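You operate a simulated robot arm through the tools that you are given. There is no shell and no other tool.

Carry out the task below with a simulated two-armed robot. There is one attempt and no reset: what you move stays moved.

## Task
Pump the gym ball into the gauge's green band, then plug it.
Fine: the nozzle goes into the ball valve first and ends in its holder; the grey plug sits home; never past the band.

The check looks at the end state, three seconds after you hand in, the way a careful person would. Anything else that was tipped, shoved, dropped, spilled or broken makes it a failure.

## Robot
Two 7-joint arms with fingered hands on one trunk that stands fixed in place. Base frame: the origin is at the foot of the trunk, x ahead of it, y to its left, z up; the work surface is at about z = 760. Lengths are in mm, angles in degrees, forces in N, time in s.
The left shoulder is at [125, 170, 1102], the right one opposite. With the tool pointing down near the work surface each hand reaches from about 380 to 820 mm from the base axis, measured 20 degrees to its own side. Payload 4 kg a hand.
The TCP of each hand is the grasp point between the finger pads, 26 mm short of the fingertips. In the tool frame z runs along the fingers and y along their closing line. The gripper opens to 132 mm; its body begins 73 mm behind the TCP. The gripper is a hand of 4 fingers: y runs from the thumb to the fingers, the wrist lies at [0, 0, -224] in the tool frame, and closing takes about 1.5 s.
Orientation is that of the tool frame in the base frame, as a unit quaternion [x, y, z, w]. With the fingers straight down and closing along the base's y, the tool's x points along the base's -x, its y along +y and its z along -z.

## Interface
- The arms move only by the tool move_arm. It takes "left_deltas", "right_deltas" or both (then of equal length, played together; a hand with none holds still); each is a list of rows, each a list of 6 numbers: the shift along the tool's x, y, z in mm, then the turn, a rotation vector about the tool's x, y, z in degrees. In form: [[x, y, z, wx, wy, wz], ...]. A call has 1 to 20 rows; each row shifts and turns the commanded pose from where the row before left it, along the tool's axes as they then stand. "left_grip" and "right_grip" are, for a hand that has rows, the opening in per cent of the stroke, from 0 (shut) to 100 (fully open), set as the call begins (left out, the last holds). Rows are played at 5 a second. More than 50 mm and 8.6 degrees between two rows, or a gripper value outside its range, and nothing of the call is played. A pose out of reach is approached as far as the arm can. The call stops where the force on the tool passes 40 N (or 10 N more than at its start, if that is more) or the arm is blocked; 0.2 s more then pass. Each finger travels about 108 mm/s and halts on what it meets, pressing with about 24 N; the grip force reading is that of the motor and also rises with nothing between the fingers. The clock runs only during rows and for 0.2 s after the last one: add rows that do not move to give the fingers time. It gives the time, the measured TCP pose, the force on the tool (base axes), the opening and the grip force at its end, in the units of the frame above (readings bear some noise), with the torque about the TCP (base axes, N m) and any sound that the robot's microphone picked up.
- Cameras (640 x 400 px; columns grow to the right, rows downward): "scene" is now at [227.5, 18.7, 1312.5]; the picture's right is [0.36, -0.93, 0.00], its down [-0.33, -0.13, -0.94] and it looks along [0.87, 0.34, -0.35] (base axes); focal length 214 px, centre (320, 200). "left" rides on the left gripper at [-73, 6, -94] in its tool frame; the picture's right is [-0.08, -1.00, 0.00], its down [0.79, -0.06, -0.62] and it looks along [0.61, -0.05, 0.79] (tool axes); focal length 230 px, centre (320, 200). "right" rides on the right gripper at [73, 6, -94] in its tool frame; the picture's right is [-0.08, 1.00, 0.00], its down [-0.78, -0.06, -0.62] and it looks along [-0.62, -0.05, 0.79] (tool axes); focal length 230 px, centre (320, 200). There is no depth. A picture from a camera that has moved, and an enlarged one, comes with that camera's place and axes in the base frame and with its lens. The place of the scene camera against the robot may be out by one fixed shift of up to 25 mm in any direction.
- get_image(camera): a new picture of that camera. It takes no simulated time.
- slide_trunk(by): moves the trunk up (or, below 0, down) by that many mm; the arms and the scene camera ride with it, the base frame stays. It gives what a move gives, with no picture.
- finger_targets(finger1, finger2, finger3, thumb_bend, hand): sets how far each is bent, from 0 (flat) to 100 (curled in); at 30 the hand is open as for a grip, at 70 the pads meet at the TCP. One left out holds its place. A second passes; each finger stops where it meets its share of the squeeze, and holds until it gets a number again. A gripper value or a shape takes the hand back. It gives what a move gives, with no picture; readings hold the bend of each and the force on the fingers (four entries, about 0 where the hand has none), thumb and palm.
- hand_shape(shape, hand): the hand has 4 fingers and takes this shape, open, in about a second: jaw (thumb against the fingers, like two jaws); tri (thumb and two fingers); tip (a fingertip pinch); poke (one finger out to press); point (the index stretched); flat (the hand flat); cup (the hand cupped); fist (a fist). The gripper value then closes the fingers along that shape, each until it touches; the sizes above hold for jaw. It gives what a move gives, with no picture.
- turn_head(pan, tilt): turns the head with the scene camera to pan (to the left, within 80 degrees either way) and tilt (down, from -29 to 69), counted from straight ahead of the robot (the tilt from the chest, where the trunk bows). It gives what a move gives.
- inspect(camera, box): a new picture of the part [left, top, right, bottom] of that camera's present view, enlarged. It takes no simulated time.
- finish_job(): hands the job in; it is judged then, once.

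Places have to be worked out from the pictures, the camera data and where the tool is seen. Open the grippers and draw the arms clear of the work before you hand the job in, unless the task says otherwise.

The tools are called by a JSON object that holds its "method" and its "body". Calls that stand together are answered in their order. move_arm: Moves the arms, as the interface text tells. Its arguments: {"type":"object","properties":{"left_deltas":{"type":"array","items":{"type":"array","items":{"type":"number"}}},"left_grip":{"type":"number"},"right_deltas":{"type":"array","items":{"type":"array","items":{"type":"number"}}},"right_grip":{"type":"number"}},"required":[]} The other tools are called the same way: slide_trunk (by) moves the trunk up or down; hand_shape (shape, hand) gives the hand a shape; finger_targets (finger1, finger2, finger3, thumb_bend, hand) moves the fingers one by one; turn_head (pan, tilt) turns the head that bears the scene camera; get_image (camera) takes a picture; inspect (camera, box) takes an enlarged picture of a part of a camera's view; finish_job () hands the job in.

At the start:

```text
time: 0.0
left_ee_pos: [419.4, 478.0, 1304.6]
left_ee_rot: [-0.001, 1.0, 0.0, -0.001]
left_ft_force: [0.2, -0.3, -0.2]
left_torque: [0.02, -0.01, 0.01]
left_width: 131.8
left_grip_force: 0.1
left_shape: jaw
left_bend: [30.0, 30.0, 30.0, 30.0]
left_finger forces: [0.0, 0.1, 0.0, 0.1, 0.0, 0.0]
right_ee_pos: [459.8, -16.8, 1321.1]
right_ee_rot: [0.001, 1.0, 0.0, -0.001]
right_ft_force: [0.3, 1.7, 0.4]
right_torque: [0.01, 0.02, -0.01]
right_width: 131.9
right_grip_force: 0.0
right_shape: jaw
right_bend: [30.0, 30.0, 30.0, 30.0]
right_finger forces: [0.1, 0.0, 0.1, 0.0, 0.0, 0.1]
trunk travel left (down, up): [-119.0, 233.0]
head pan, tilt (commanded): [21.3, 20.7]
```

scene: 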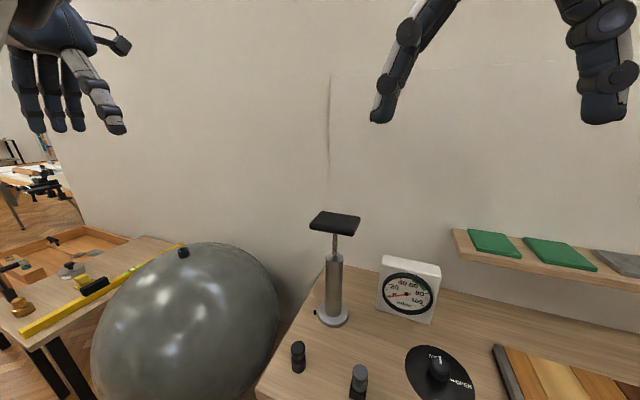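
right: 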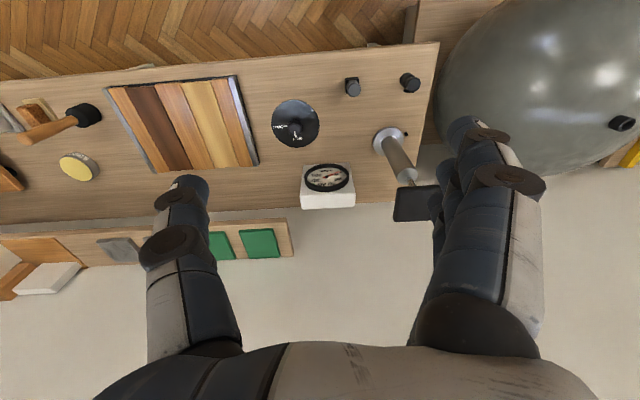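
left: 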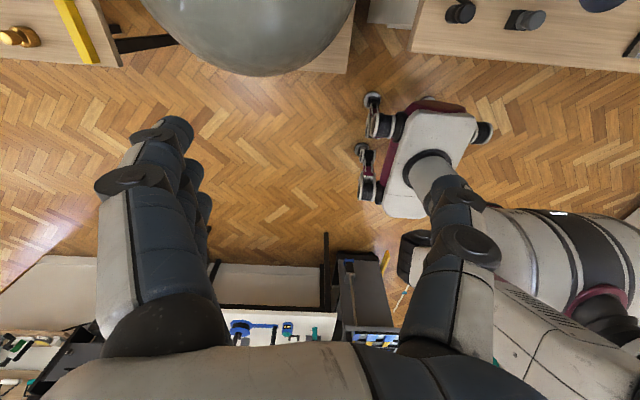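

I start with a closer look at the scene: ball, pump, gauge, small dark objects on the bench, and a dial that says "OPEN".

{"method": "inspect", "body": {"camera": "scene", "box": [260, 200, 480, 400]}}

{"method": "inspect", "body": {"camera": "scene", "box": [0, 200, 280, 400]}}

{"method": "inspect", "body": {"camera": "right", "box": [240, 60, 460, 230]}}

{"method": "inspect", "body": {"camera": "scene", "box": [370, 240, 480, 400]}}

```text
2.00 times, centred on (370, 300) of scene
camera zoom: at [227.5, 18.7, 1312.5], right [0.36, -0.93, 0.0], down [-0.33, -0.13, -0.94], along [0.87, 0.34, -0.35], focal length 429 px, centre (220, 0)
```

zoom: 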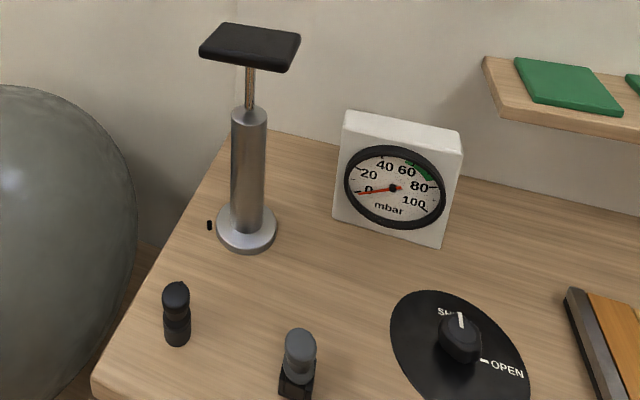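

```text
2.00 times, centred on (140, 300) of scene
camera zoom: at [227.5, 18.7, 1312.5], right [0.36, -0.93, 0.0], down [-0.33, -0.13, -0.94], along [0.87, 0.34, -0.35], focal length 429 px, centre (680, 0)
```

zoom: 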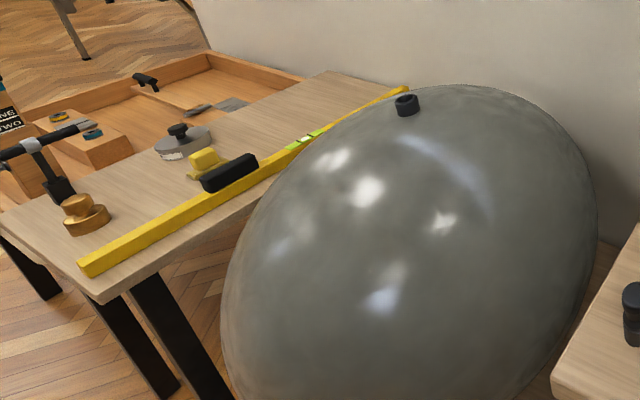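

```text
2.35 times, centred on (350, 145) of right
camera zoom: at [387.1, -11.9, 1413.9], right [0.08, 1.0, 0.0], down [0.78, -0.06, 0.62], along [0.62, -0.05, -0.79], focal length 541 px, centre (249, 329)
```

zoom: 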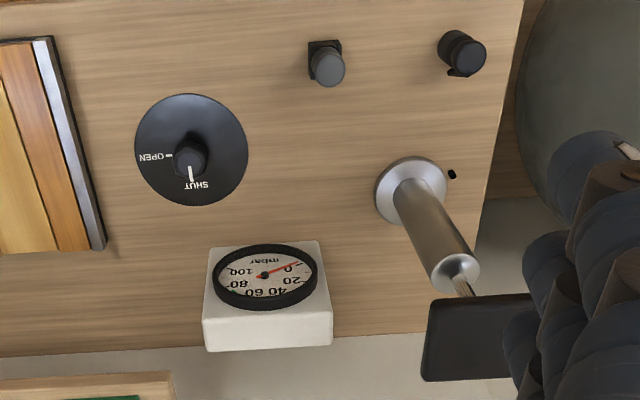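

```text
2.50 times, centred on (425, 320) of scene
camera zoom: at [227.5, 18.7, 1312.5], right [0.36, -0.93, 0.0], down [-0.33, -0.13, -0.94], along [0.87, 0.34, -0.35], focal length 536 px, centre (58, -100)
```

zoom: 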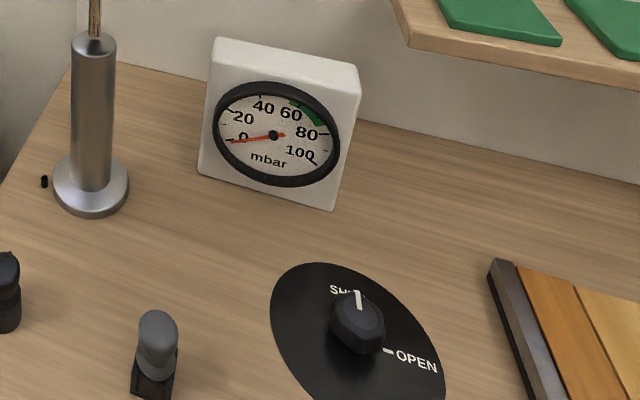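

I need better views of the ball valve, the holders and the pump. I turn the head toward the ball first.

{"method": "turn_head", "body": {"pan": 45, "tilt": 40}}

{"method": "get_image", "body": {"camera": "scene"}}

```text
time: 0.9
left_ee_pos: [420.4, 478.6, 1304.4]
left_ee_rot: [0.0, 1.0, 0.0, 0.0]
left_ft_force: [-1.0, -0.6, 0.2]
left_torque: [0.02, 0.0, 0.04]
left_width: 131.8
left_grip_force: 0.2
left_shape: jaw
left_bend: [30.0, 30.0, 30.0, 30.0]
left_finger forces: [0.0, 0.0, 0.0, 0.0, 0.0, 0.1]
right_ee_pos: [459.2, -16.7, 1321.7]
right_ee_rot: [0.0, 1.0, -0.001, 0.0]
right_ft_force: [0.6, -0.5, 0.6]
right_torque: [0.0, -0.01, 0.02]
right_width: 131.7
right_grip_force: 0.1
right_shape: jaw
right_bend: [30.0, 30.0, 30.0, 30.0]
right_finger forces: [0.0, 0.0, 0.1, 0.1, 0.0, 0.0]
trunk travel left (down, up): [-119.0, 233.0]
head pan, tilt (commanded): [45.0, 40.0]
```

```text
taken
camera scene: at [201.0, 45.0, 1282.3], right [0.71, -0.71, 0.0], down [-0.45, -0.45, -0.77], along [0.54, 0.54, -0.64], focal length 214 px, centre (320, 200)
```

scene: 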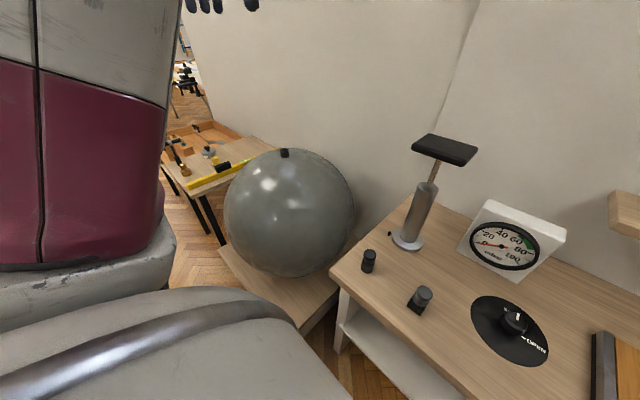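

The ball stands on a low platform with its valve about on top. I zoom in on the valve, the holders and the pump.

{"method": "inspect", "body": {"camera": "scene", "box": [240, 130, 340, 190]}}

{"method": "inspect", "body": {"camera": "scene", "box": [340, 220, 460, 330]}}

{"method": "inspect", "body": {"camera": "scene", "box": [370, 120, 500, 260]}}

{"method": "inspect", "body": {"camera": "scene", "box": [450, 190, 570, 370]}}

```text
6.40 times, centred on (290, 160) of scene
camera zoom: at [201.0, 45.0, 1282.3], right [0.71, -0.71, 0.0], down [-0.45, -0.45, -0.77], along [0.54, 0.54, -0.64], focal length 1373 px, centre (512, 456)
```

zoom: 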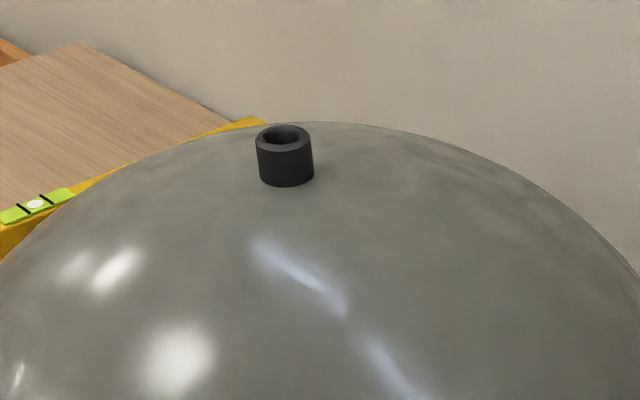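

```text
3.64 times, centred on (400, 275) of scene
camera zoom: at [201.0, 45.0, 1282.3], right [0.71, -0.71, 0.0], down [-0.45, -0.45, -0.77], along [0.54, 0.54, -0.64], focal length 780 px, centre (29, -73)
```

zoom: 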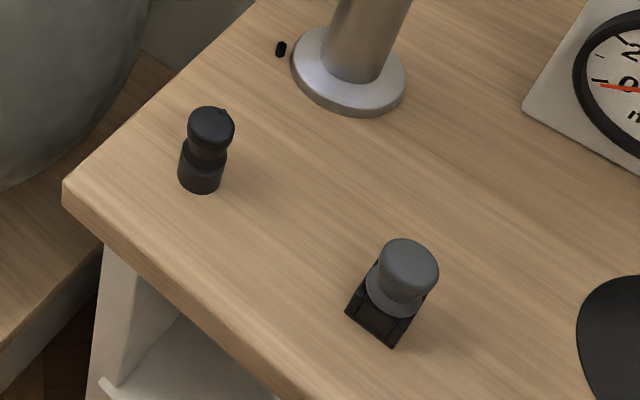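

```text
2.86 times, centred on (435, 190) of scene
camera zoom: at [201.0, 45.0, 1282.3], right [0.71, -0.71, 0.0], down [-0.45, -0.45, -0.77], along [0.54, 0.54, -0.64], focal length 613 px, centre (-9, 229)
```

zoom: 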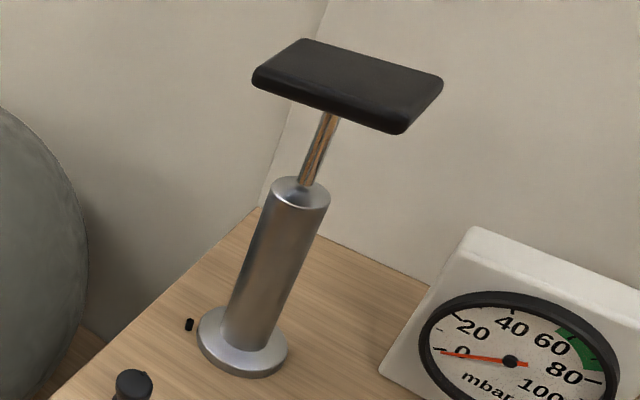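

```text
2.22 times, centred on (510, 280) of scene
camera zoom: at [201.0, 45.0, 1282.3], right [0.71, -0.71, 0.0], down [-0.45, -0.45, -0.77], along [0.54, 0.54, -0.64], focal length 477 px, centre (-102, 22)
```

zoom: 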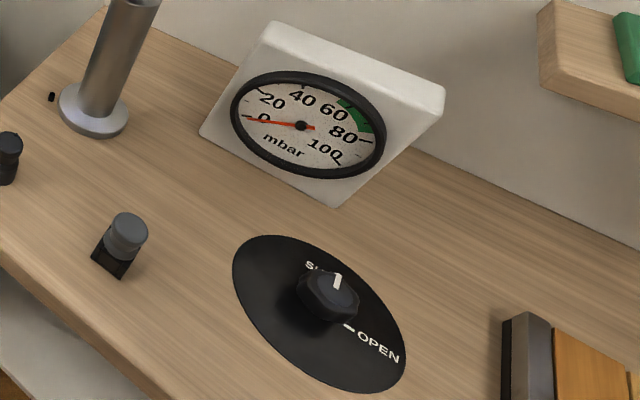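

The nozzle (black) sits in a ring holder near the bench's front-left corner at roughly (528, 197), the grey plug at about (528, 56), and the valve is near (640, 687, 870). I move the left hand towards the nozzle, high above it, and pitch it 45° forward so that its camera looks down.

{"method": "move_arm", "body": {"left_deltas": [[-1.4, -28.6, 30, 0, 0, 0], [-1.4, -28.6, 30, 0, 0, 0], [-1.4, -28.6, 30, 0, 0, 0], [-1.4, -28.6, 30, 0, 0, 0], [-1.4, -28.6, 30, 0, 0, 0], [-1.4, -28.6, 30, 0, 0, 0], [-1.4, -28.6, 30, 0, 0, 0], [0, 0, 0, 0, -7.5, 0], [0, 0, 0, 0, -7.5, 0], [0, 0, 0, 0, -7.5, 0], [0, 0, 0, 0, -7.5, 0], [0, 0, 0, 0, -7.5, 0], [0, 0, 0, 0, -7.5, 0]]}}

{"method": "get_image", "body": {"camera": "left"}}

{"method": "get_image", "body": {"camera": "scene"}}

```text
time: 1.7
left_ee_pos: [417.5, 443.5, 1195.0]
left_ee_rot: [-0.035, 0.997, -0.071, -0.002]
left_ft_force: [-0.4, 0.4, 0.7]
left_torque: [0.03, 0.01, 0.01]
left_width: 132.1
left_grip_force: 0.1
left_shape: jaw
left_bend: [30.0, 30.0, 30.0, 30.0]
left_finger forces: [0.0, 0.0, 0.1, 0.0, 0.1, 0.1]
left hand out of reach, approached as far as the arm can: row 3, 4
right_ee_pos: [459.0, -17.2, 1322.7]
right_ee_rot: [0.0, 1.0, 0.001, 0.0]
right_ft_force: [0.1, -0.1, 0.0]
right_torque: [0.0, -0.02, 0.02]
right_width: 132.1
right_grip_force: 0.0
right_shape: jaw
right_bend: [30.0, 30.0, 30.0, 30.0]
right_finger forces: [0.0, 0.1, 0.1, 0.0, 0.1, 0.0]
trunk travel left (down, up): [-119.0, 233.0]
head pan, tilt (commanded): [45.0, 40.0]
stopped in row 4 (left hand): the arm was blocked; the commanded pose is now the measured one
```

```text
taken
camera left: at [488.3, 468.0, 1285.8], right [0.15, -0.98, 0.14], down [-0.78, -0.03, 0.63], along [-0.61, -0.2, -0.77], focal length 230 px, centre (320, 200)
```

left: 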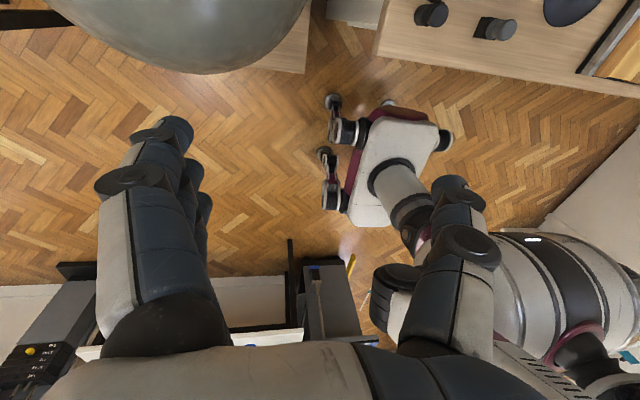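

```text
taken
camera scene: at [202.4, 44.5, 1285.6], right [0.69, -0.72, 0.0], down [-0.45, -0.43, -0.79], along [0.57, 0.55, -0.62], focal length 214 px, centre (320, 200)
```

scene: 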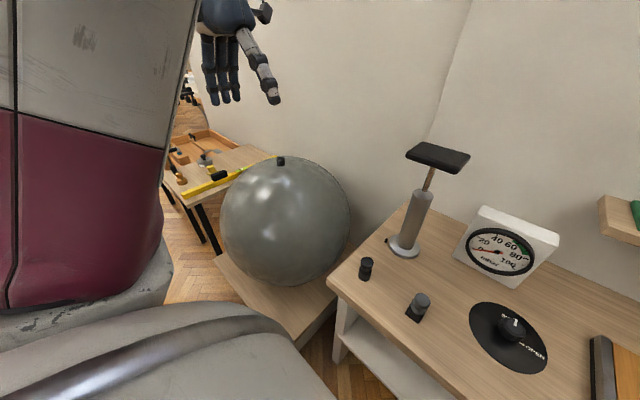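

The arm hit a limit on that path. I go forward first, away from the body, and then down in smaller steps.

{"method": "move_arm", "body": {"left_deltas": [[-40, 0, 0, 0, 0, 0], [-40, 0, 0, 0, 0, 0], [-30, 0, 0, 0, 0, 0], [0, 0, 30, 0, 0, 0], [0, 0, 30, 0, 0, 0], [0, 0, 30, 0, 0, 0]]}}

```text
time: 3.1
left_ee_pos: [525.9, 436.1, 1102.7]
left_ee_rot: [-0.034, 0.997, -0.07, -0.003]
left_ft_force: [0.0, 0.1, -0.8]
left_torque: [-0.02, -0.02, 0.01]
left_width: 131.9
left_grip_force: 0.1
left_shape: jaw
left_bend: [30.0, 30.0, 30.0, 30.0]
left_finger forces: [0.1, 0.0, 0.0, 0.0, 0.0, 0.0]
right_ee_pos: [459.6, -15.7, 1321.5]
right_ee_rot: [0.0, 1.0, 0.0, 0.0]
right_ft_force: [0.3, -0.5, -0.6]
right_torque: [0.0, 0.0, -0.01]
right_width: 131.8
right_grip_force: 0.0
right_shape: jaw
right_bend: [30.0, 30.0, 30.0, 30.0]
right_finger forces: [0.0, 0.0, 0.0, 0.0, 0.0, 0.1]
trunk travel left (down, up): [-119.0, 233.0]
head pan, tilt (commanded): [45.0, 40.0]
```

Good. Now I correct the small tilt and pitch the hand forward 45°.

{"method": "move_arm", "body": {"left_deltas": [[0, 0, 0, -8.1, 0, 0], [0, 0, 0, 0, -7.5, 0], [0, 0, 0, 0, -7.5, 0], [0, 0, 0, 0, -7.5, 0], [0, 0, 0, 0, -7.5, 0], [0, 0, 0, 0, -7.5, 0], [0, 0, 0, 0, -7.5, 0]]}}

{"method": "get_image", "body": {"camera": "left"}}

{"method": "get_image", "body": {"camera": "scene"}}

```text
time: 4.7
left_ee_pos: [519.3, 451.4, 1086.7]
left_ee_rot: [-0.062, 0.925, -0.014, 0.375]
left_ft_force: [0.0, -0.5, -0.2]
left_torque: [-0.01, 0.0, -0.02]
left_width: 132.1
left_grip_force: 0.0
left_shape: jaw
left_bend: [30.0, 30.0, 30.0, 30.0]
left_finger forces: [0.1, 0.0, 0.1, 0.0, 0.0, 0.1]
right_ee_pos: [460.0, -17.0, 1321.6]
right_ee_rot: [0.0, 1.0, 0.0, 0.001]
right_ft_force: [0.0, -0.1, -0.6]
right_torque: [0.02, 0.0, 0.04]
right_width: 131.7
right_grip_force: 0.1
right_shape: jaw
right_bend: [30.0, 30.0, 30.0, 30.0]
right_finger forces: [0.1, 0.0, 0.0, 0.1, 0.1, 0.0]
trunk travel left (down, up): [-119.0, 233.0]
head pan, tilt (commanded): [45.0, 40.0]
```

```text
taken
camera left: at [505.0, 465.0, 1204.5], right [0.16, -0.98, 0.13], down [-0.98, -0.17, -0.1], along [0.12, -0.11, -0.99], focal length 230 px, centre (320, 200)
```

left: 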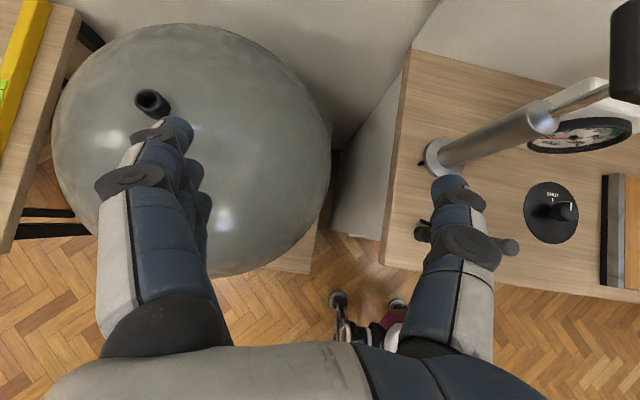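

```text
taken
camera scene: at [206.4, 43.3, 1289.1], right [0.67, -0.75, 0.0], down [-0.43, -0.39, -0.82], along [0.61, 0.54, -0.58], focal length 214 px, centre (320, 200)
```

scene: 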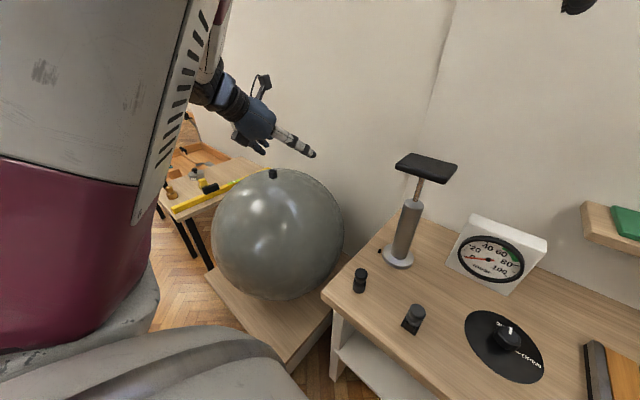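

The left camera now looks straight down with the TCP at its image centre. I move over toward the ball valve, to test the reach and to fix the valve's place precisely, yawing the hand outward.

{"method": "move_arm", "body": {"left_deltas": [[-6.5, 32.8, 21.6, 0, 0, 0], [-6.5, 32.8, 21.6, 0, 0, 0], [-6.5, 32.8, 21.6, 0, 0, 0], [-6.5, 32.8, 21.6, 0, 0, 0], [-6.5, 32.8, 21.6, 0, 0, 0], [0, 0, 0, -5.19, -0.54, -5.39], [0, 0, 0, -5.19, -0.54, -5.39], [0, 0, 0, -5.19, -0.54, -5.39], [0, 0, 0, -5.19, -0.54, -5.39], [0, 0, 0, -5.19, -0.54, -5.39]]}}

{"method": "get_image", "body": {"camera": "left"}}

{"method": "get_image", "body": {"camera": "scene"}}

```text
time: 6.9
left_ee_pos: [613.7, 607.6, 1050.6]
left_ee_rot: [-0.328, 0.857, 0.132, 0.375]
left_ft_force: [-0.4, 0.1, 0.2]
left_torque: [-0.01, -0.02, -0.01]
left_width: 131.9
left_grip_force: 0.0
left_shape: jaw
left_bend: [30.0, 30.0, 30.0, 30.0]
left_finger forces: [0.0, 0.0, 0.0, 0.0, 0.0, 0.0]
right_ee_pos: [460.6, -17.0, 1322.3]
right_ee_rot: [0.001, 1.0, 0.0, 0.0]
right_ft_force: [0.4, -0.1, -0.3]
right_torque: [0.02, 0.0, 0.01]
right_width: 132.0
right_grip_force: 0.0
right_shape: jaw
right_bend: [30.0, 30.0, 30.0, 30.0]
right_finger forces: [0.1, 0.0, 0.0, 0.0, 0.0, 0.0]
trunk travel left (down, up): [-119.0, 233.0]
head pan, tilt (commanded): [45.0, 40.0]
```

```text
taken
camera left: at [595.0, 601.9, 1167.5], right [0.7, -0.71, 0.08], down [-0.7, -0.7, -0.15], along [0.16, 0.05, -0.99], focal length 230 px, centre (320, 200)
```

left: 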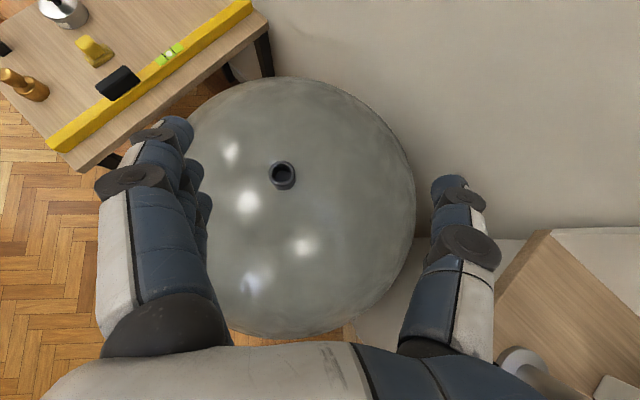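

```text
taken
camera scene: at [201.5, 44.5, 1282.1], right [0.71, -0.71, 0.0], down [-0.46, -0.45, -0.77], along [0.54, 0.54, -0.64], focal length 214 px, centre (320, 200)
```

scene: 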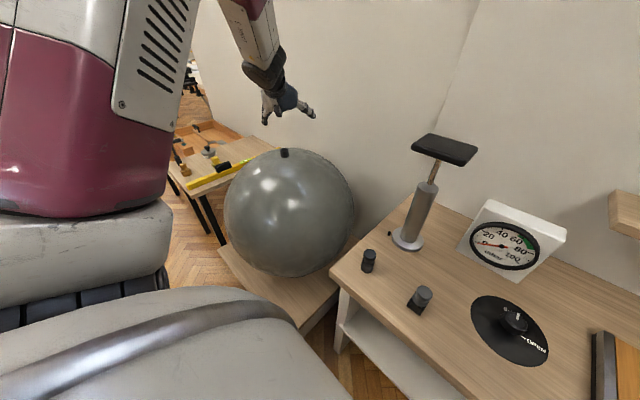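

The valve appears at about (630, 671, 893), axis near vertical. I go down closer with the TCP over it to check both reach and position.

{"method": "move_arm", "body": {"left_deltas": [[9.5, 12.9, 33.7, 0, 0, 0], [9.5, 12.9, 33.7, 0, 0, 0], [9.5, 12.9, 33.7, 0, 0, 0], [0, 0, 0, 0, 0, 0]]}}

{"method": "get_image", "body": {"camera": "left"}}

{"method": "inspect", "body": {"camera": "left", "box": [260, 140, 380, 215]}}

```text
time: 7.9
left_ee_pos: [632.2, 672.5, 962.7]
left_ee_rot: [-0.327, 0.857, 0.132, 0.377]
left_ft_force: [0.1, -0.2, -0.4]
left_torque: [0.01, 0.03, -0.01]
left_width: 131.7
left_grip_force: 0.1
left_shape: jaw
left_bend: [30.0, 30.0, 30.0, 30.0]
left_finger forces: [0.0, 0.0, 0.1, 0.0, 0.0, 0.0]
right_ee_pos: [458.3, -17.1, 1322.7]
right_ee_rot: [0.0, 1.0, -0.001, 0.001]
right_ft_force: [0.0, -0.3, -0.2]
right_torque: [0.0, 0.01, -0.01]
right_width: 132.0
right_grip_force: 0.0
right_shape: jaw
right_bend: [30.0, 30.0, 30.0, 30.0]
right_finger forces: [0.0, 0.0, 0.0, 0.1, 0.0, 0.1]
trunk travel left (down, up): [-119.0, 233.0]
head pan, tilt (commanded): [45.0, 40.0]
```

```text
taken
camera left: at [611.8, 666.5, 1079.1], right [0.7, -0.71, 0.08], down [-0.7, -0.7, -0.15], along [0.16, 0.05, -0.99], focal length 230 px, centre (320, 200)
```

left: 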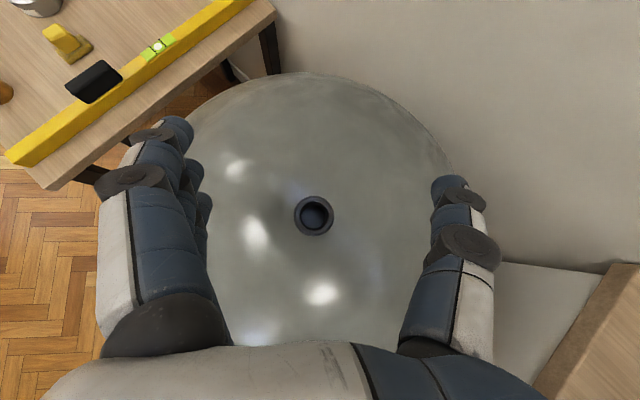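

```text
5.33 times, centred on (320, 178) of left
camera zoom: at [611.8, 666.5, 1079.1], right [0.7, -0.71, 0.08], down [-0.7, -0.7, -0.15], along [0.16, 0.05, -0.99], focal length 1227 px, centre (320, 320)
```

zoom: 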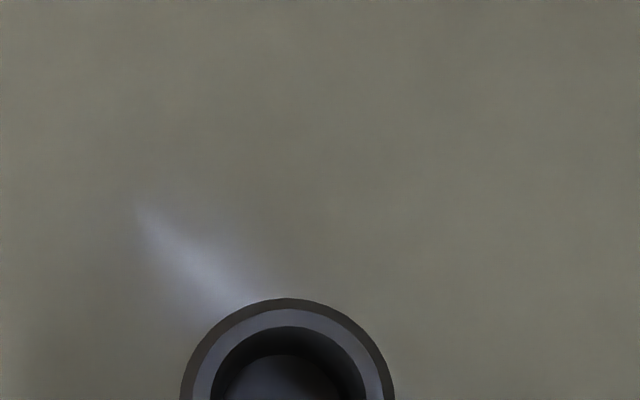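

The valve mouth is at about (631, 671, 895), and the reach is fine. Now I raise the hand, yaw back to face forward and travel over to the nozzle holder.

{"method": "move_arm", "body": {"left_deltas": [[-29.3, -0.8, -27.3, 0, 0, 0], [-29.3, -0.8, -27.3, 0, 0, 0], [0, 0, 0, 5.49, 0.15, 5.12], [0, 0, 0, 5.49, 0.15, 5.12], [0, 0, 0, 5.49, 0.15, 5.12], [0, 0, 0, 5.49, 0.15, 5.12], [0, 0, 0, 5.49, 0.15, 5.12], [11.2, -42.5, -6.2, 0, 0, 0], [11.2, -42.5, -6.2, 0, 0, 0], [11.2, -42.5, -6.2, 0, 0, 0], [11.2, -42.5, -6.2, 0, 0, 0], [11.2, -42.5, -6.2, 0, 0, 0], [11.2, -42.5, -6.2, 0, 0, 0], [11.2, -42.5, -6.2, 0, 0, 0], [11.2, -42.5, -6.2, 0, 0, 0], [11.2, -42.5, -6.2, 0, 0, 0], [11.2, -42.5, -6.2, 0, 0, 0], [11.2, -42.5, -6.2, 0, 0, 0]]}}

{"method": "get_image", "body": {"camera": "left"}}

{"method": "get_image", "body": {"camera": "scene"}}

```text
time: 11.7
left_ee_pos: [552.1, 246.7, 932.3]
left_ee_rot: [-0.068, 0.919, -0.019, 0.389]
left_ft_force: [-0.5, -0.2, -0.3]
left_torque: [0.02, 0.03, 0.0]
left_width: 131.8
left_grip_force: 0.1
left_shape: jaw
left_bend: [30.0, 30.0, 30.0, 30.0]
left_finger forces: [0.0, 0.0, 0.0, 0.1, 0.0, 0.0]
left hand out of reach, approached as far as the arm can: row 15, 16, 17, 18
right_ee_pos: [460.9, -17.4, 1321.3]
right_ee_rot: [0.0, 1.0, 0.0, -0.001]
right_ft_force: [0.0, -0.1, 0.0]
right_torque: [0.02, 0.06, 0.02]
right_width: 131.9
right_grip_force: 0.1
right_shape: jaw
right_bend: [30.0, 30.0, 30.0, 30.0]
right_finger forces: [0.0, 0.1, 0.0, 0.0, 0.0, 0.0]
trunk travel left (down, up): [-119.0, 233.0]
head pan, tilt (commanded): [45.0, 40.0]
```

```text
taken
camera left: at [534.4, 261.6, 1047.7], right [0.17, -0.98, 0.14], down [-0.98, -0.18, -0.12], along [0.15, -0.12, -0.98], focal length 230 px, centre (320, 200)
```

left: 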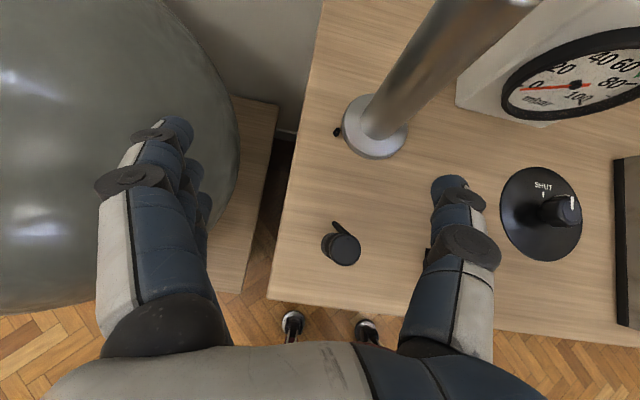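

```text
taken
camera scene: at [203.3, 49.9, 1297.4], right [0.72, -0.69, 0.0], down [-0.35, -0.36, -0.87], along [0.6, 0.63, -0.5], focal length 214 px, centre (320, 200)
```

scene: 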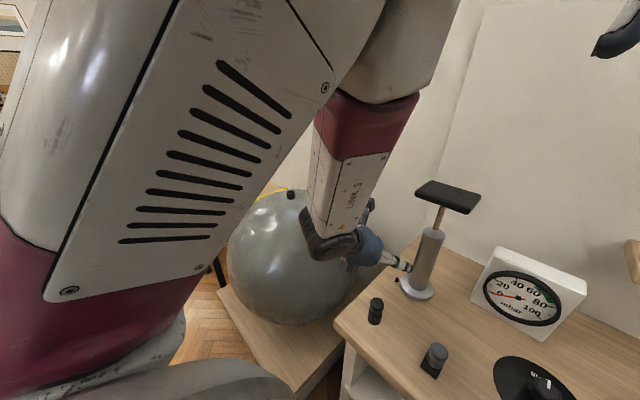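

The wrist comes too close to the shoulder there; lifting the trunk gives the arm more room for low, near targets. I slide it up 80 mm.

{"method": "slide_trunk", "body": {"by": 80}}

{"method": "get_image", "body": {"camera": "left"}}

```text
time: 12.9
left_ee_pos: [557.3, 249.7, 1020.7]
left_ee_rot: [-0.066, 0.913, -0.02, 0.402]
left_ft_force: [-0.1, 0.1, -0.1]
left_torque: [-0.02, -0.03, 0.04]
left_width: 131.9
left_grip_force: 0.0
left_shape: jaw
left_bend: [30.0, 30.0, 30.0, 30.0]
left_finger forces: [0.1, 0.1, 0.0, 0.1, 0.1, 0.0]
right_ee_pos: [462.2, -16.6, 1400.9]
right_ee_rot: [0.0, 1.0, 0.0, -0.001]
right_ft_force: [-0.1, 0.1, 0.0]
right_torque: [-0.01, 0.04, -0.01]
right_width: 132.0
right_grip_force: 0.0
right_shape: jaw
right_bend: [30.0, 30.0, 30.0, 30.0]
right_finger forces: [0.1, 0.1, 0.1, 0.1, 0.0, 0.0]
trunk travel left (down, up): [-199.0, 153.0]
head pan, tilt (commanded): [45.0, 40.0]
```

```text
taken
camera left: at [536.0, 264.5, 1136.7], right [0.16, -0.98, 0.15], down [-0.97, -0.18, -0.15], along [0.17, -0.12, -0.98], focal length 230 px, centre (320, 200)
```

left: 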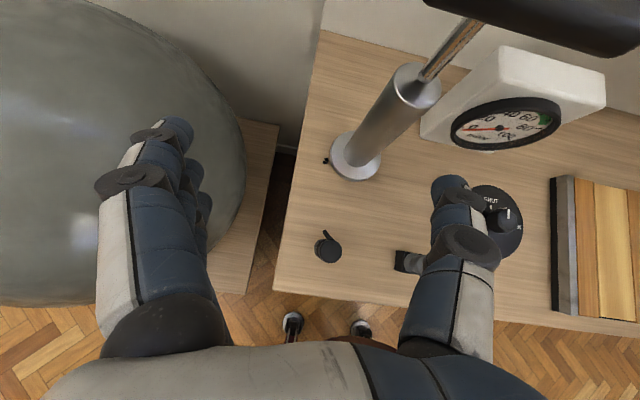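

I first level the finger line with a small roll and see where the commanded pose stands.

{"method": "move_arm", "body": {"left_deltas": [[0, 0, 0, 0, 0, 3.5], [0, 0, 0, 0, 0, 3.5]]}}

```text
time: 13.5
left_ee_pos: [554.6, 252.0, 1018.3]
left_ee_rot: [-0.011, 0.916, 0.007, 0.4]
left_ft_force: [-0.7, 0.0, 0.0]
left_torque: [0.0, 0.03, -0.03]
left_width: 131.8
left_grip_force: 0.1
left_shape: jaw
left_bend: [30.0, 30.0, 30.0, 30.0]
left_finger forces: [0.2, 0.0, 0.0, 0.0, 0.0, 0.0]
right_ee_pos: [460.5, -16.9, 1401.6]
right_ee_rot: [0.0, 1.0, 0.0, 0.0]
right_ft_force: [-0.3, 0.0, 0.0]
right_torque: [-0.04, 0.0, 0.04]
right_width: 132.1
right_grip_force: 0.0
right_shape: jaw
right_bend: [30.0, 30.0, 30.0, 30.0]
right_finger forces: [0.0, 0.1, 0.0, 0.0, 0.0, 0.0]
trunk travel left (down, up): [-199.0, 153.0]
head pan, tilt (commanded): [45.0, 40.0]
```

Commanded equals measured now. I move over the nozzle at about 900 mm height for a close look.

{"method": "move_arm", "body": {"left_deltas": [[26.5, -13, 14.7, 0, 0, 0], [26.5, -13, 14.7, 0, 0, 0], [26.5, -13, 14.7, 0, 0, 0], [26.5, -13, 14.7, 0, 0, 0], [0, 0, 0, 0, 0, 0]]}}

{"method": "get_image", "body": {"camera": "left"}}

{"method": "inspect", "body": {"camera": "left", "box": [240, 130, 400, 230]}}

```text
time: 14.7
left_ee_pos: [546.1, 274.9, 930.5]
left_ee_rot: [-0.012, 0.917, 0.01, 0.398]
left_ft_force: [-0.7, 0.3, 0.1]
left_torque: [0.01, -0.01, 0.0]
left_width: 131.8
left_grip_force: 0.0
left_shape: jaw
left_bend: [30.0, 30.0, 30.0, 30.0]
left_finger forces: [0.0, 0.0, 0.1, 0.1, 0.0, 0.0]
left hand out of reach, approached as far as the arm can: row 2, 3, 4
right_ee_pos: [459.7, -17.5, 1402.3]
right_ee_rot: [0.001, 1.0, -0.001, 0.001]
right_ft_force: [0.0, 0.6, 0.3]
right_torque: [0.02, -0.03, -0.04]
right_width: 131.7
right_grip_force: 0.1
right_shape: jaw
right_bend: [30.0, 30.0, 30.0, 30.0]
right_finger forces: [0.0, 0.1, 0.0, 0.0, 0.0, 0.0]
trunk travel left (down, up): [-199.0, 153.0]
head pan, tilt (commanded): [45.0, 40.0]
```

```text
taken
camera left: at [526.5, 278.0, 1047.0], right [0.08, -1.0, 0.05], down [-0.98, -0.09, -0.15], along [0.16, -0.03, -0.99], focal length 230 px, centre (320, 200)
```

left: 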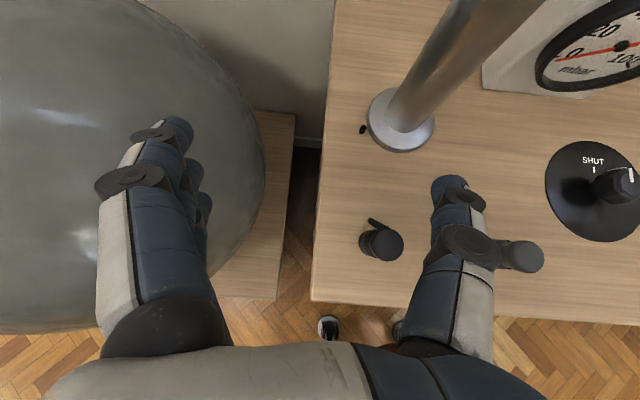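

```text
4.00 times, centred on (320, 180) of left
camera zoom: at [526.5, 278.0, 1047.0], right [0.08, -1.0, 0.05], down [-0.98, -0.09, -0.15], along [0.16, -0.03, -0.99], focal length 920 px, centre (320, 280)
```

zoom: 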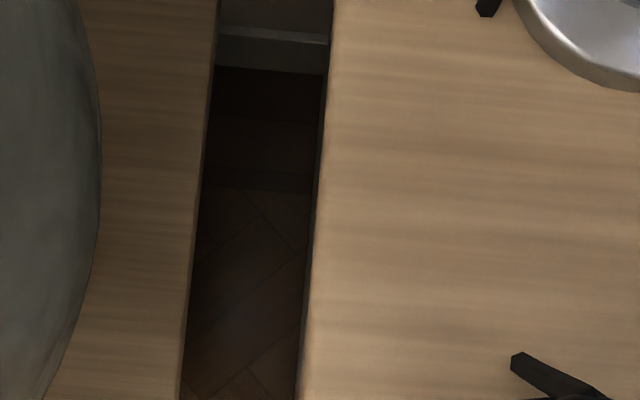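

The limit looks like the elbow's minimum shoulder-to-wrist distance (~285 mm), so more trunk height gives room. I raise it another 70 mm.

{"method": "slide_trunk", "body": {"by": 70}}

```text
time: 15.8
left_ee_pos: [546.8, 275.0, 1002.7]
left_ee_rot: [-0.015, 0.916, 0.016, 0.401]
left_ft_force: [0.3, 0.0, -0.1]
left_torque: [-0.01, 0.04, -0.02]
left_width: 132.1
left_grip_force: 0.1
left_shape: jaw
left_bend: [30.0, 30.0, 30.0, 30.0]
left_finger forces: [0.0, 0.0, 0.0, 0.0, 0.0, 0.1]
right_ee_pos: [462.3, -17.2, 1471.4]
right_ee_rot: [0.0, 1.0, 0.0, -0.001]
right_ft_force: [0.6, 0.1, -0.9]
right_torque: [-0.03, 0.0, 0.01]
right_width: 131.8
right_grip_force: 0.1
right_shape: jaw
right_bend: [30.0, 30.0, 30.0, 30.0]
right_finger forces: [0.0, 0.1, 0.0, 0.0, 0.0, 0.1]
trunk travel left (down, up): [-269.0, 83.0]
head pan, tilt (commanded): [45.0, 40.0]
```

Now down first, then inward over the nozzle.

{"method": "move_arm", "body": {"left_deltas": [[25.2, -0.6, 23.3, 0, 0, 0], [25.2, -0.6, 23.3, 0, 0, 0], [25.2, -0.6, 23.3, 0, 0, 0], [7.3, -37, -8.9, 0, 0, 0], [7.3, -37, -8.9, 0, 0, 0], [0, 0, 0, 0, 0, 0]]}}

{"method": "get_image", "body": {"camera": "left"}}

{"method": "get_image", "body": {"camera": "scene"}}

```text
time: 17.4
left_ee_pos: [551.8, 300.8, 934.4]
left_ee_rot: [-0.015, 0.922, 0.018, 0.386]
left_ft_force: [0.4, -0.6, 0.7]
left_torque: [0.02, -0.03, 0.0]
left_width: 131.8
left_grip_force: 0.0
left_shape: jaw
left_bend: [30.0, 30.0, 30.0, 30.0]
left_finger forces: [0.0, 0.0, 0.0, 0.0, 0.0, 0.0]
left hand out of reach, approached as far as the arm can: row 1, 2, 3, 4, 5
right_ee_pos: [458.8, -16.5, 1472.1]
right_ee_rot: [0.0, 1.0, 0.001, 0.0]
right_ft_force: [-0.2, 0.1, -0.2]
right_torque: [0.0, -0.02, -0.02]
right_width: 132.2
right_grip_force: 0.2
right_shape: jaw
right_bend: [30.0, 30.0, 30.0, 30.0]
right_finger forces: [0.0, 0.0, 0.1, 0.0, 0.0, 0.1]
trunk travel left (down, up): [-269.0, 83.0]
head pan, tilt (commanded): [45.0, 40.0]
stopped in row 6 (left hand): the arm was blocked; the commanded pose is now the measured one
```

```text
taken
camera left: at [535.7, 303.7, 1051.7], right [0.1, -0.99, 0.03], down [-0.99, -0.1, -0.13], along [0.13, -0.02, -0.99], focal length 230 px, centre (320, 200)
```

left: 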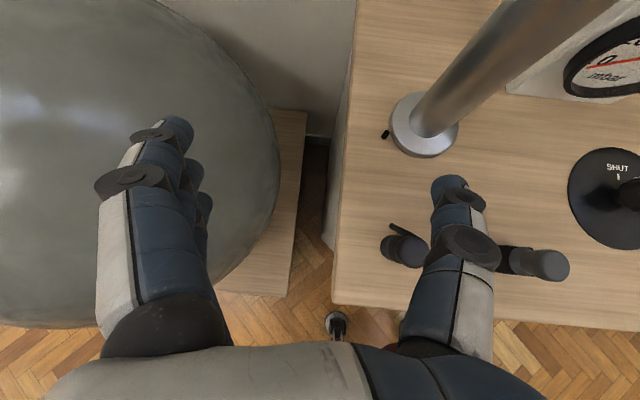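

```text
taken
camera scene: at [99.5, 45.3, 1439.2], right [0.71, -0.71, 0.0], down [-0.45, -0.45, -0.77], along [0.54, 0.54, -0.64], focal length 214 px, centre (320, 200)
```

scene: 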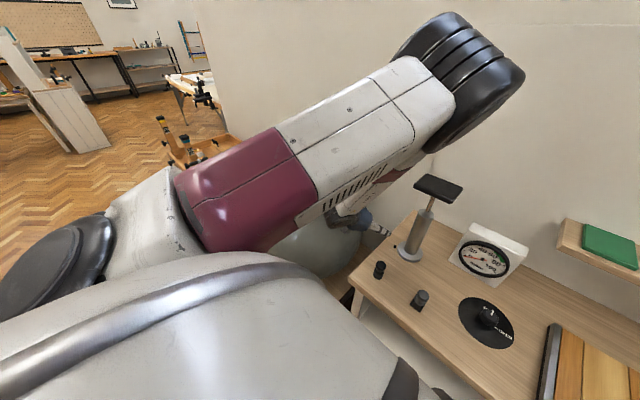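

The trunk raise also shifted the shoulders back and the elbow sits high in front, so a 45° pitch close to the body is awkward. I back off up and outward, steepen the hand to about 67°, and will then lower the trunk again.

{"method": "move_arm", "body": {"left_deltas": [[-27, 25.8, -25.1, 0, 0, 0], [-27, 25.8, -25.1, 0, 0, 0], [-27, 25.8, -25.1, 0, 0, 0], [-27, 25.8, -25.1, 0, 0, 0], [0, 0, 0, 0, 7.5, 0], [0, 0, 0, 0, 7.5, 0], [0, 0, 0, 0, 7.5, 0]]}}

{"method": "get_image", "body": {"camera": "scene"}}

```text
time: 18.9
left_ee_pos: [554.3, 396.3, 1083.5]
left_ee_rot: [-0.015, 0.98, 0.017, 0.199]
left_ft_force: [-0.4, -0.5, 0.2]
left_torque: [-0.01, 0.0, 0.03]
left_width: 132.0
left_grip_force: 0.0
left_shape: jaw
left_bend: [30.0, 30.0, 30.0, 30.0]
left_finger forces: [0.0, 0.0, 0.0, 0.1, 0.1, 0.0]
right_ee_pos: [461.4, -18.7, 1471.0]
right_ee_rot: [0.001, 1.0, 0.001, 0.0]
right_ft_force: [1.1, 0.2, -0.2]
right_torque: [0.02, -0.01, -0.01]
right_width: 132.0
right_grip_force: 0.0
right_shape: jaw
right_bend: [30.0, 30.0, 30.0, 30.0]
right_finger forces: [0.0, 0.1, 0.0, 0.1, 0.0, 0.1]
trunk travel left (down, up): [-269.0, 83.0]
head pan, tilt (commanded): [45.0, 40.0]
```

```text
taken
camera scene: at [101.0, 43.8, 1439.1], right [0.71, -0.71, 0.0], down [-0.46, -0.45, -0.77], along [0.54, 0.54, -0.64], focal length 214 px, centre (320, 200)
```

scene: 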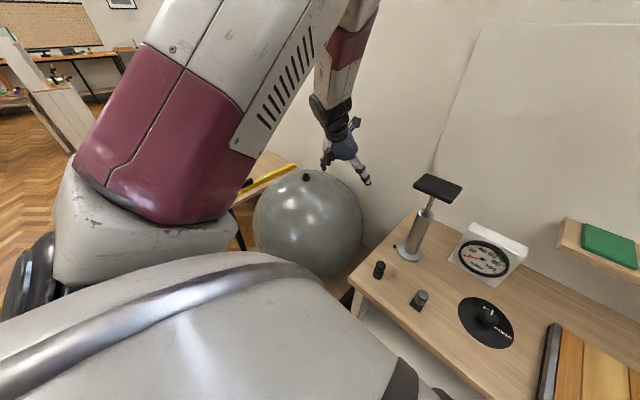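

Clear. Now I lower the trunk back by 150 mm.

{"method": "slide_trunk", "body": {"by": -150}}

{"method": "get_image", "body": {"camera": "scene"}}

{"method": "get_image", "body": {"camera": "left"}}

```text
time: 20.7
left_ee_pos: [552.7, 396.7, 935.4]
left_ee_rot: [-0.015, 0.98, 0.016, 0.2]
left_ft_force: [-0.5, 0.6, 0.4]
left_torque: [0.01, -0.01, -0.02]
left_width: 131.9
left_grip_force: 0.0
left_shape: jaw
left_bend: [30.0, 30.0, 30.0, 30.0]
left_finger forces: [0.0, 0.0, 0.0, 0.0, 0.0, 0.1]
right_ee_pos: [458.8, -16.6, 1324.1]
right_ee_rot: [0.0, 1.0, 0.0, 0.002]
right_ft_force: [-0.6, -0.2, -0.2]
right_torque: [0.02, -0.02, 0.0]
right_width: 132.0
right_grip_force: 0.1
right_shape: jaw
right_bend: [30.0, 30.0, 30.0, 30.0]
right_finger forces: [0.0, 0.0, 0.0, 0.1, 0.0, 0.1]
trunk travel left (down, up): [-119.0, 233.0]
head pan, tilt (commanded): [45.0, 40.0]
```

```text
taken
camera scene: at [199.8, 45.1, 1282.7], right [0.71, -0.71, 0.0], down [-0.45, -0.45, -0.77], along [0.54, 0.54, -0.64], focal length 214 px, centre (320, 200)
```

scene: 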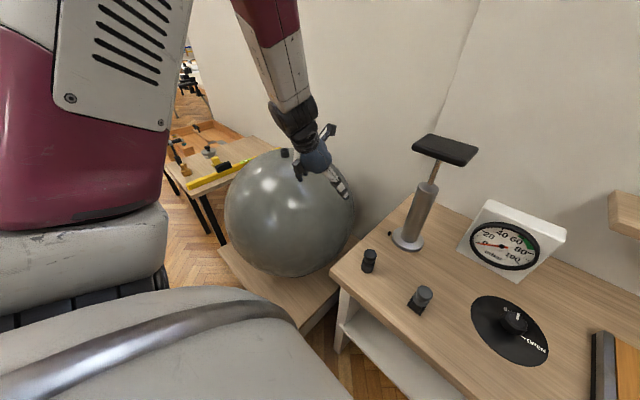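

```text
taken
camera left: at [581.8, 401.8, 1050.0], right [0.11, -0.99, 0.01], down [-0.96, -0.1, 0.26], along [-0.25, -0.03, -0.97], focal length 230 px, centre (320, 200)
```

left: 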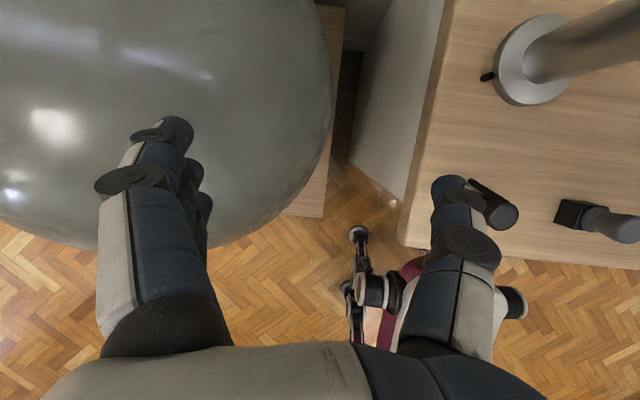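

Trunk is back at its starting height and the hand is at 67° pitch. I move it inward over the nozzle at z ≈ 920.

{"method": "move_arm", "body": {"left_deltas": [[6.8, -38.2, -0.6, 0, 0, 0], [6.8, -38.2, -0.6, 0, 0, 0], [6.8, -38.2, -0.6, 0, 0, 0], [6.8, -38.2, -0.6, 0, 0, 0], [6.8, -38.2, -0.6, 0, 0, 0], [0, 0, 0, 0, 0, 0]]}}

{"method": "get_image", "body": {"camera": "left"}}

{"method": "get_image", "body": {"camera": "scene"}}

```text
time: 22.1
left_ee_pos: [537.0, 217.9, 898.1]
left_ee_rot: [-0.045, 0.98, -0.016, 0.191]
left_ft_force: [-0.4, -0.4, -0.3]
left_torque: [-0.04, 0.02, 0.0]
left_width: 132.0
left_grip_force: 0.0
left_shape: jaw
left_bend: [30.0, 30.0, 30.0, 30.0]
left_finger forces: [0.0, 0.0, 0.0, 0.1, 0.1, 0.0]
left hand out of reach, approached as far as the arm can: row 4, 5
right_ee_pos: [459.2, -16.1, 1321.0]
right_ee_rot: [0.0, 1.0, 0.0, 0.0]
right_ft_force: [0.3, -0.1, 0.7]
right_torque: [0.0, 0.01, 0.0]
right_width: 131.9
right_grip_force: 0.2
right_shape: jaw
right_bend: [30.0, 30.0, 30.0, 30.0]
right_finger forces: [0.0, 0.1, 0.0, 0.1, 0.0, 0.0]
trunk travel left (down, up): [-119.0, 233.0]
head pan, tilt (commanded): [45.0, 40.0]
```

```text
taken
camera left: at [567.2, 232.2, 1011.5], right [0.15, -0.99, 0.08], down [-0.95, -0.13, 0.28], along [-0.27, -0.12, -0.96], focal length 230 px, centre (320, 200)
```

left: 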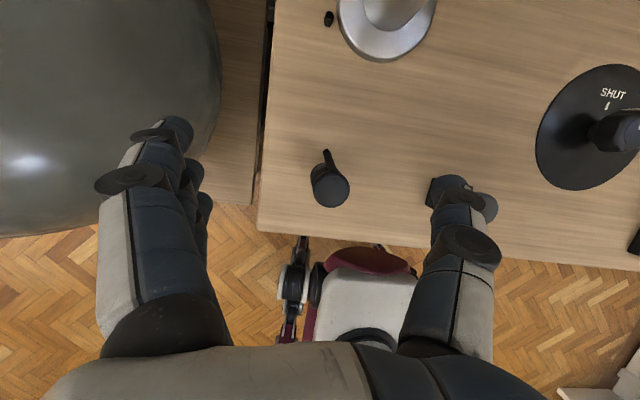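

```text
taken
camera scene: at [205.0, 49.4, 1298.3], right [0.7, -0.71, 0.0], down [-0.35, -0.35, -0.87], along [0.62, 0.61, -0.49], focal length 214 px, centre (320, 200)
```

scene: 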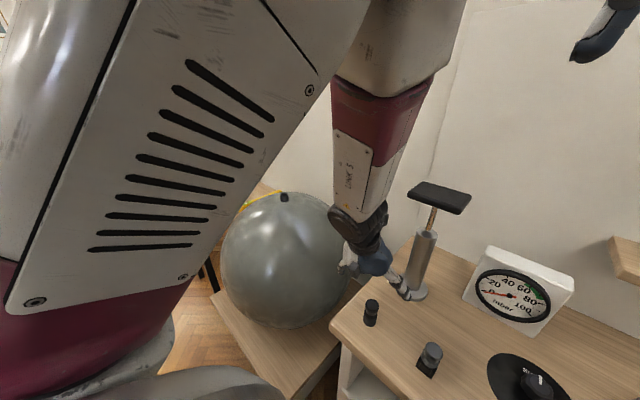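

The elbow passes close by the head and the camera seems to be pushed; I turn the head back to the front to free space and re-look.

{"method": "turn_head", "body": {"pan": -10, "tilt": 35}}

{"method": "get_image", "body": {"camera": "scene"}}

{"method": "inspect", "body": {"camera": "left", "box": [280, 130, 440, 230]}}

```text
time: 23.3
left_ee_pos: [537.7, 215.5, 899.8]
left_ee_rot: [-0.041, 0.98, -0.016, 0.193]
left_ft_force: [-1.4, 0.5, 0.3]
left_torque: [0.01, 0.02, -0.01]
left_width: 132.0
left_grip_force: 0.1
left_shape: jaw
left_bend: [30.0, 30.0, 30.0, 30.0]
left_finger forces: [0.1, 0.1, 0.0, 0.0, 0.1, 0.1]
right_ee_pos: [459.5, -15.4, 1321.8]
right_ee_rot: [0.0, 1.0, 0.0, 0.0]
right_ft_force: [0.0, 0.3, -0.1]
right_torque: [-0.02, 0.0, 0.0]
right_width: 132.1
right_grip_force: 0.1
right_shape: jaw
right_bend: [30.0, 30.0, 30.0, 30.0]
right_finger forces: [0.1, 0.0, 0.1, 0.0, 0.0, 0.0]
trunk travel left (down, up): [-119.0, 233.0]
head pan, tilt (commanded): [-10.0, 35.0]
```

```text
taken
camera scene: at [227.4, 14.7, 1302.0], right [0.32, -0.95, 0.0], down [-0.43, -0.15, -0.89], along [0.84, 0.29, -0.46], focal length 214 px, centre (320, 200)
```

scene: 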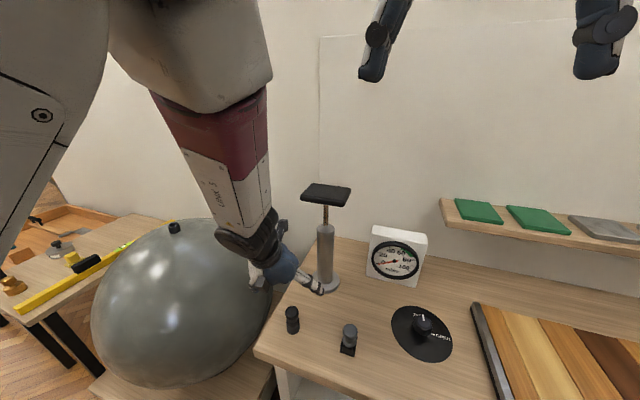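

```text
4.00 times, centred on (360, 180) of left
camera zoom: at [568.1, 229.3, 1014.1], right [0.15, -0.99, 0.08], down [-0.95, -0.12, 0.28], along [-0.26, -0.11, -0.96], focal length 920 px, centre (160, 280)
```

zoom: 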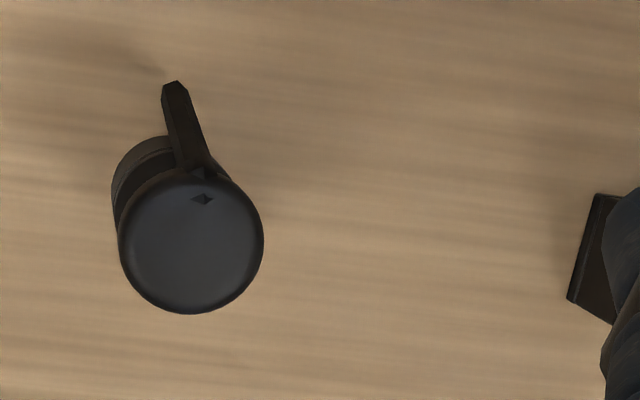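

The nozzle's top disc is at about (525, 200), about 32 mm wide, with a small side stub pointing forward (+x), which stays clear of my left/right finger closing. I level the finger line and move down to 870 over it.

{"method": "move_arm", "body": {"left_deltas": [[0, 0, 0, -2.9, 0, 0], [12.1, -7.2, 11.1, 0, 0, 0], [12.1, -7.2, 11.1, 0, 0, 0], [0, 0, 0, 0, 0, 0]]}}

{"method": "get_image", "body": {"camera": "left"}}

{"method": "get_image", "body": {"camera": "scene"}}

```text
time: 24.3
left_ee_pos: [527.8, 198.2, 877.9]
left_ee_rot: [-0.048, 0.979, 0.009, 0.2]
left_ft_force: [-0.1, 0.4, -0.4]
left_torque: [-0.01, 0.01, -0.01]
left_width: 131.8
left_grip_force: 0.1
left_shape: jaw
left_bend: [30.0, 30.0, 30.0, 30.0]
left_finger forces: [0.0, 0.0, 0.1, 0.0, 0.0, 0.0]
right_ee_pos: [458.6, -17.0, 1322.3]
right_ee_rot: [0.0, 1.0, 0.0, 0.002]
right_ft_force: [-0.2, -1.1, 0.3]
right_torque: [0.0, -0.02, -0.01]
right_width: 131.9
right_grip_force: 0.1
right_shape: jaw
right_bend: [30.0, 30.0, 30.0, 30.0]
right_finger forces: [0.1, 0.0, 0.1, 0.0, 0.0, 0.0]
trunk travel left (down, up): [-119.0, 233.0]
head pan, tilt (commanded): [-10.0, 35.0]
```

```text
taken
camera left: at [556.8, 209.0, 992.4], right [0.17, -0.99, 0.03], down [-0.95, -0.15, 0.26], along [-0.25, -0.07, -0.97], focal length 230 px, centre (320, 200)
```

left: 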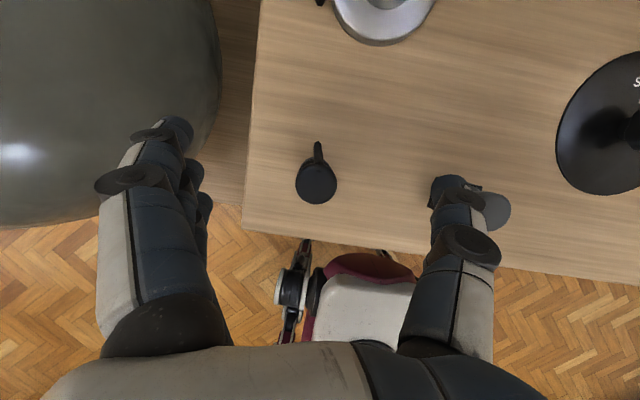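

```text
taken
camera scene: at [227.2, -27.9, 1291.7], right [-0.14, -0.99, 0.0], down [-0.56, 0.08, -0.83], along [0.82, -0.12, -0.56], focal length 214 px, centre (320, 200)
```

scene: 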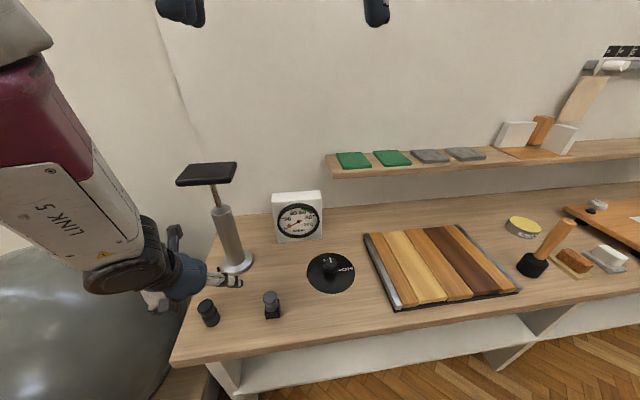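

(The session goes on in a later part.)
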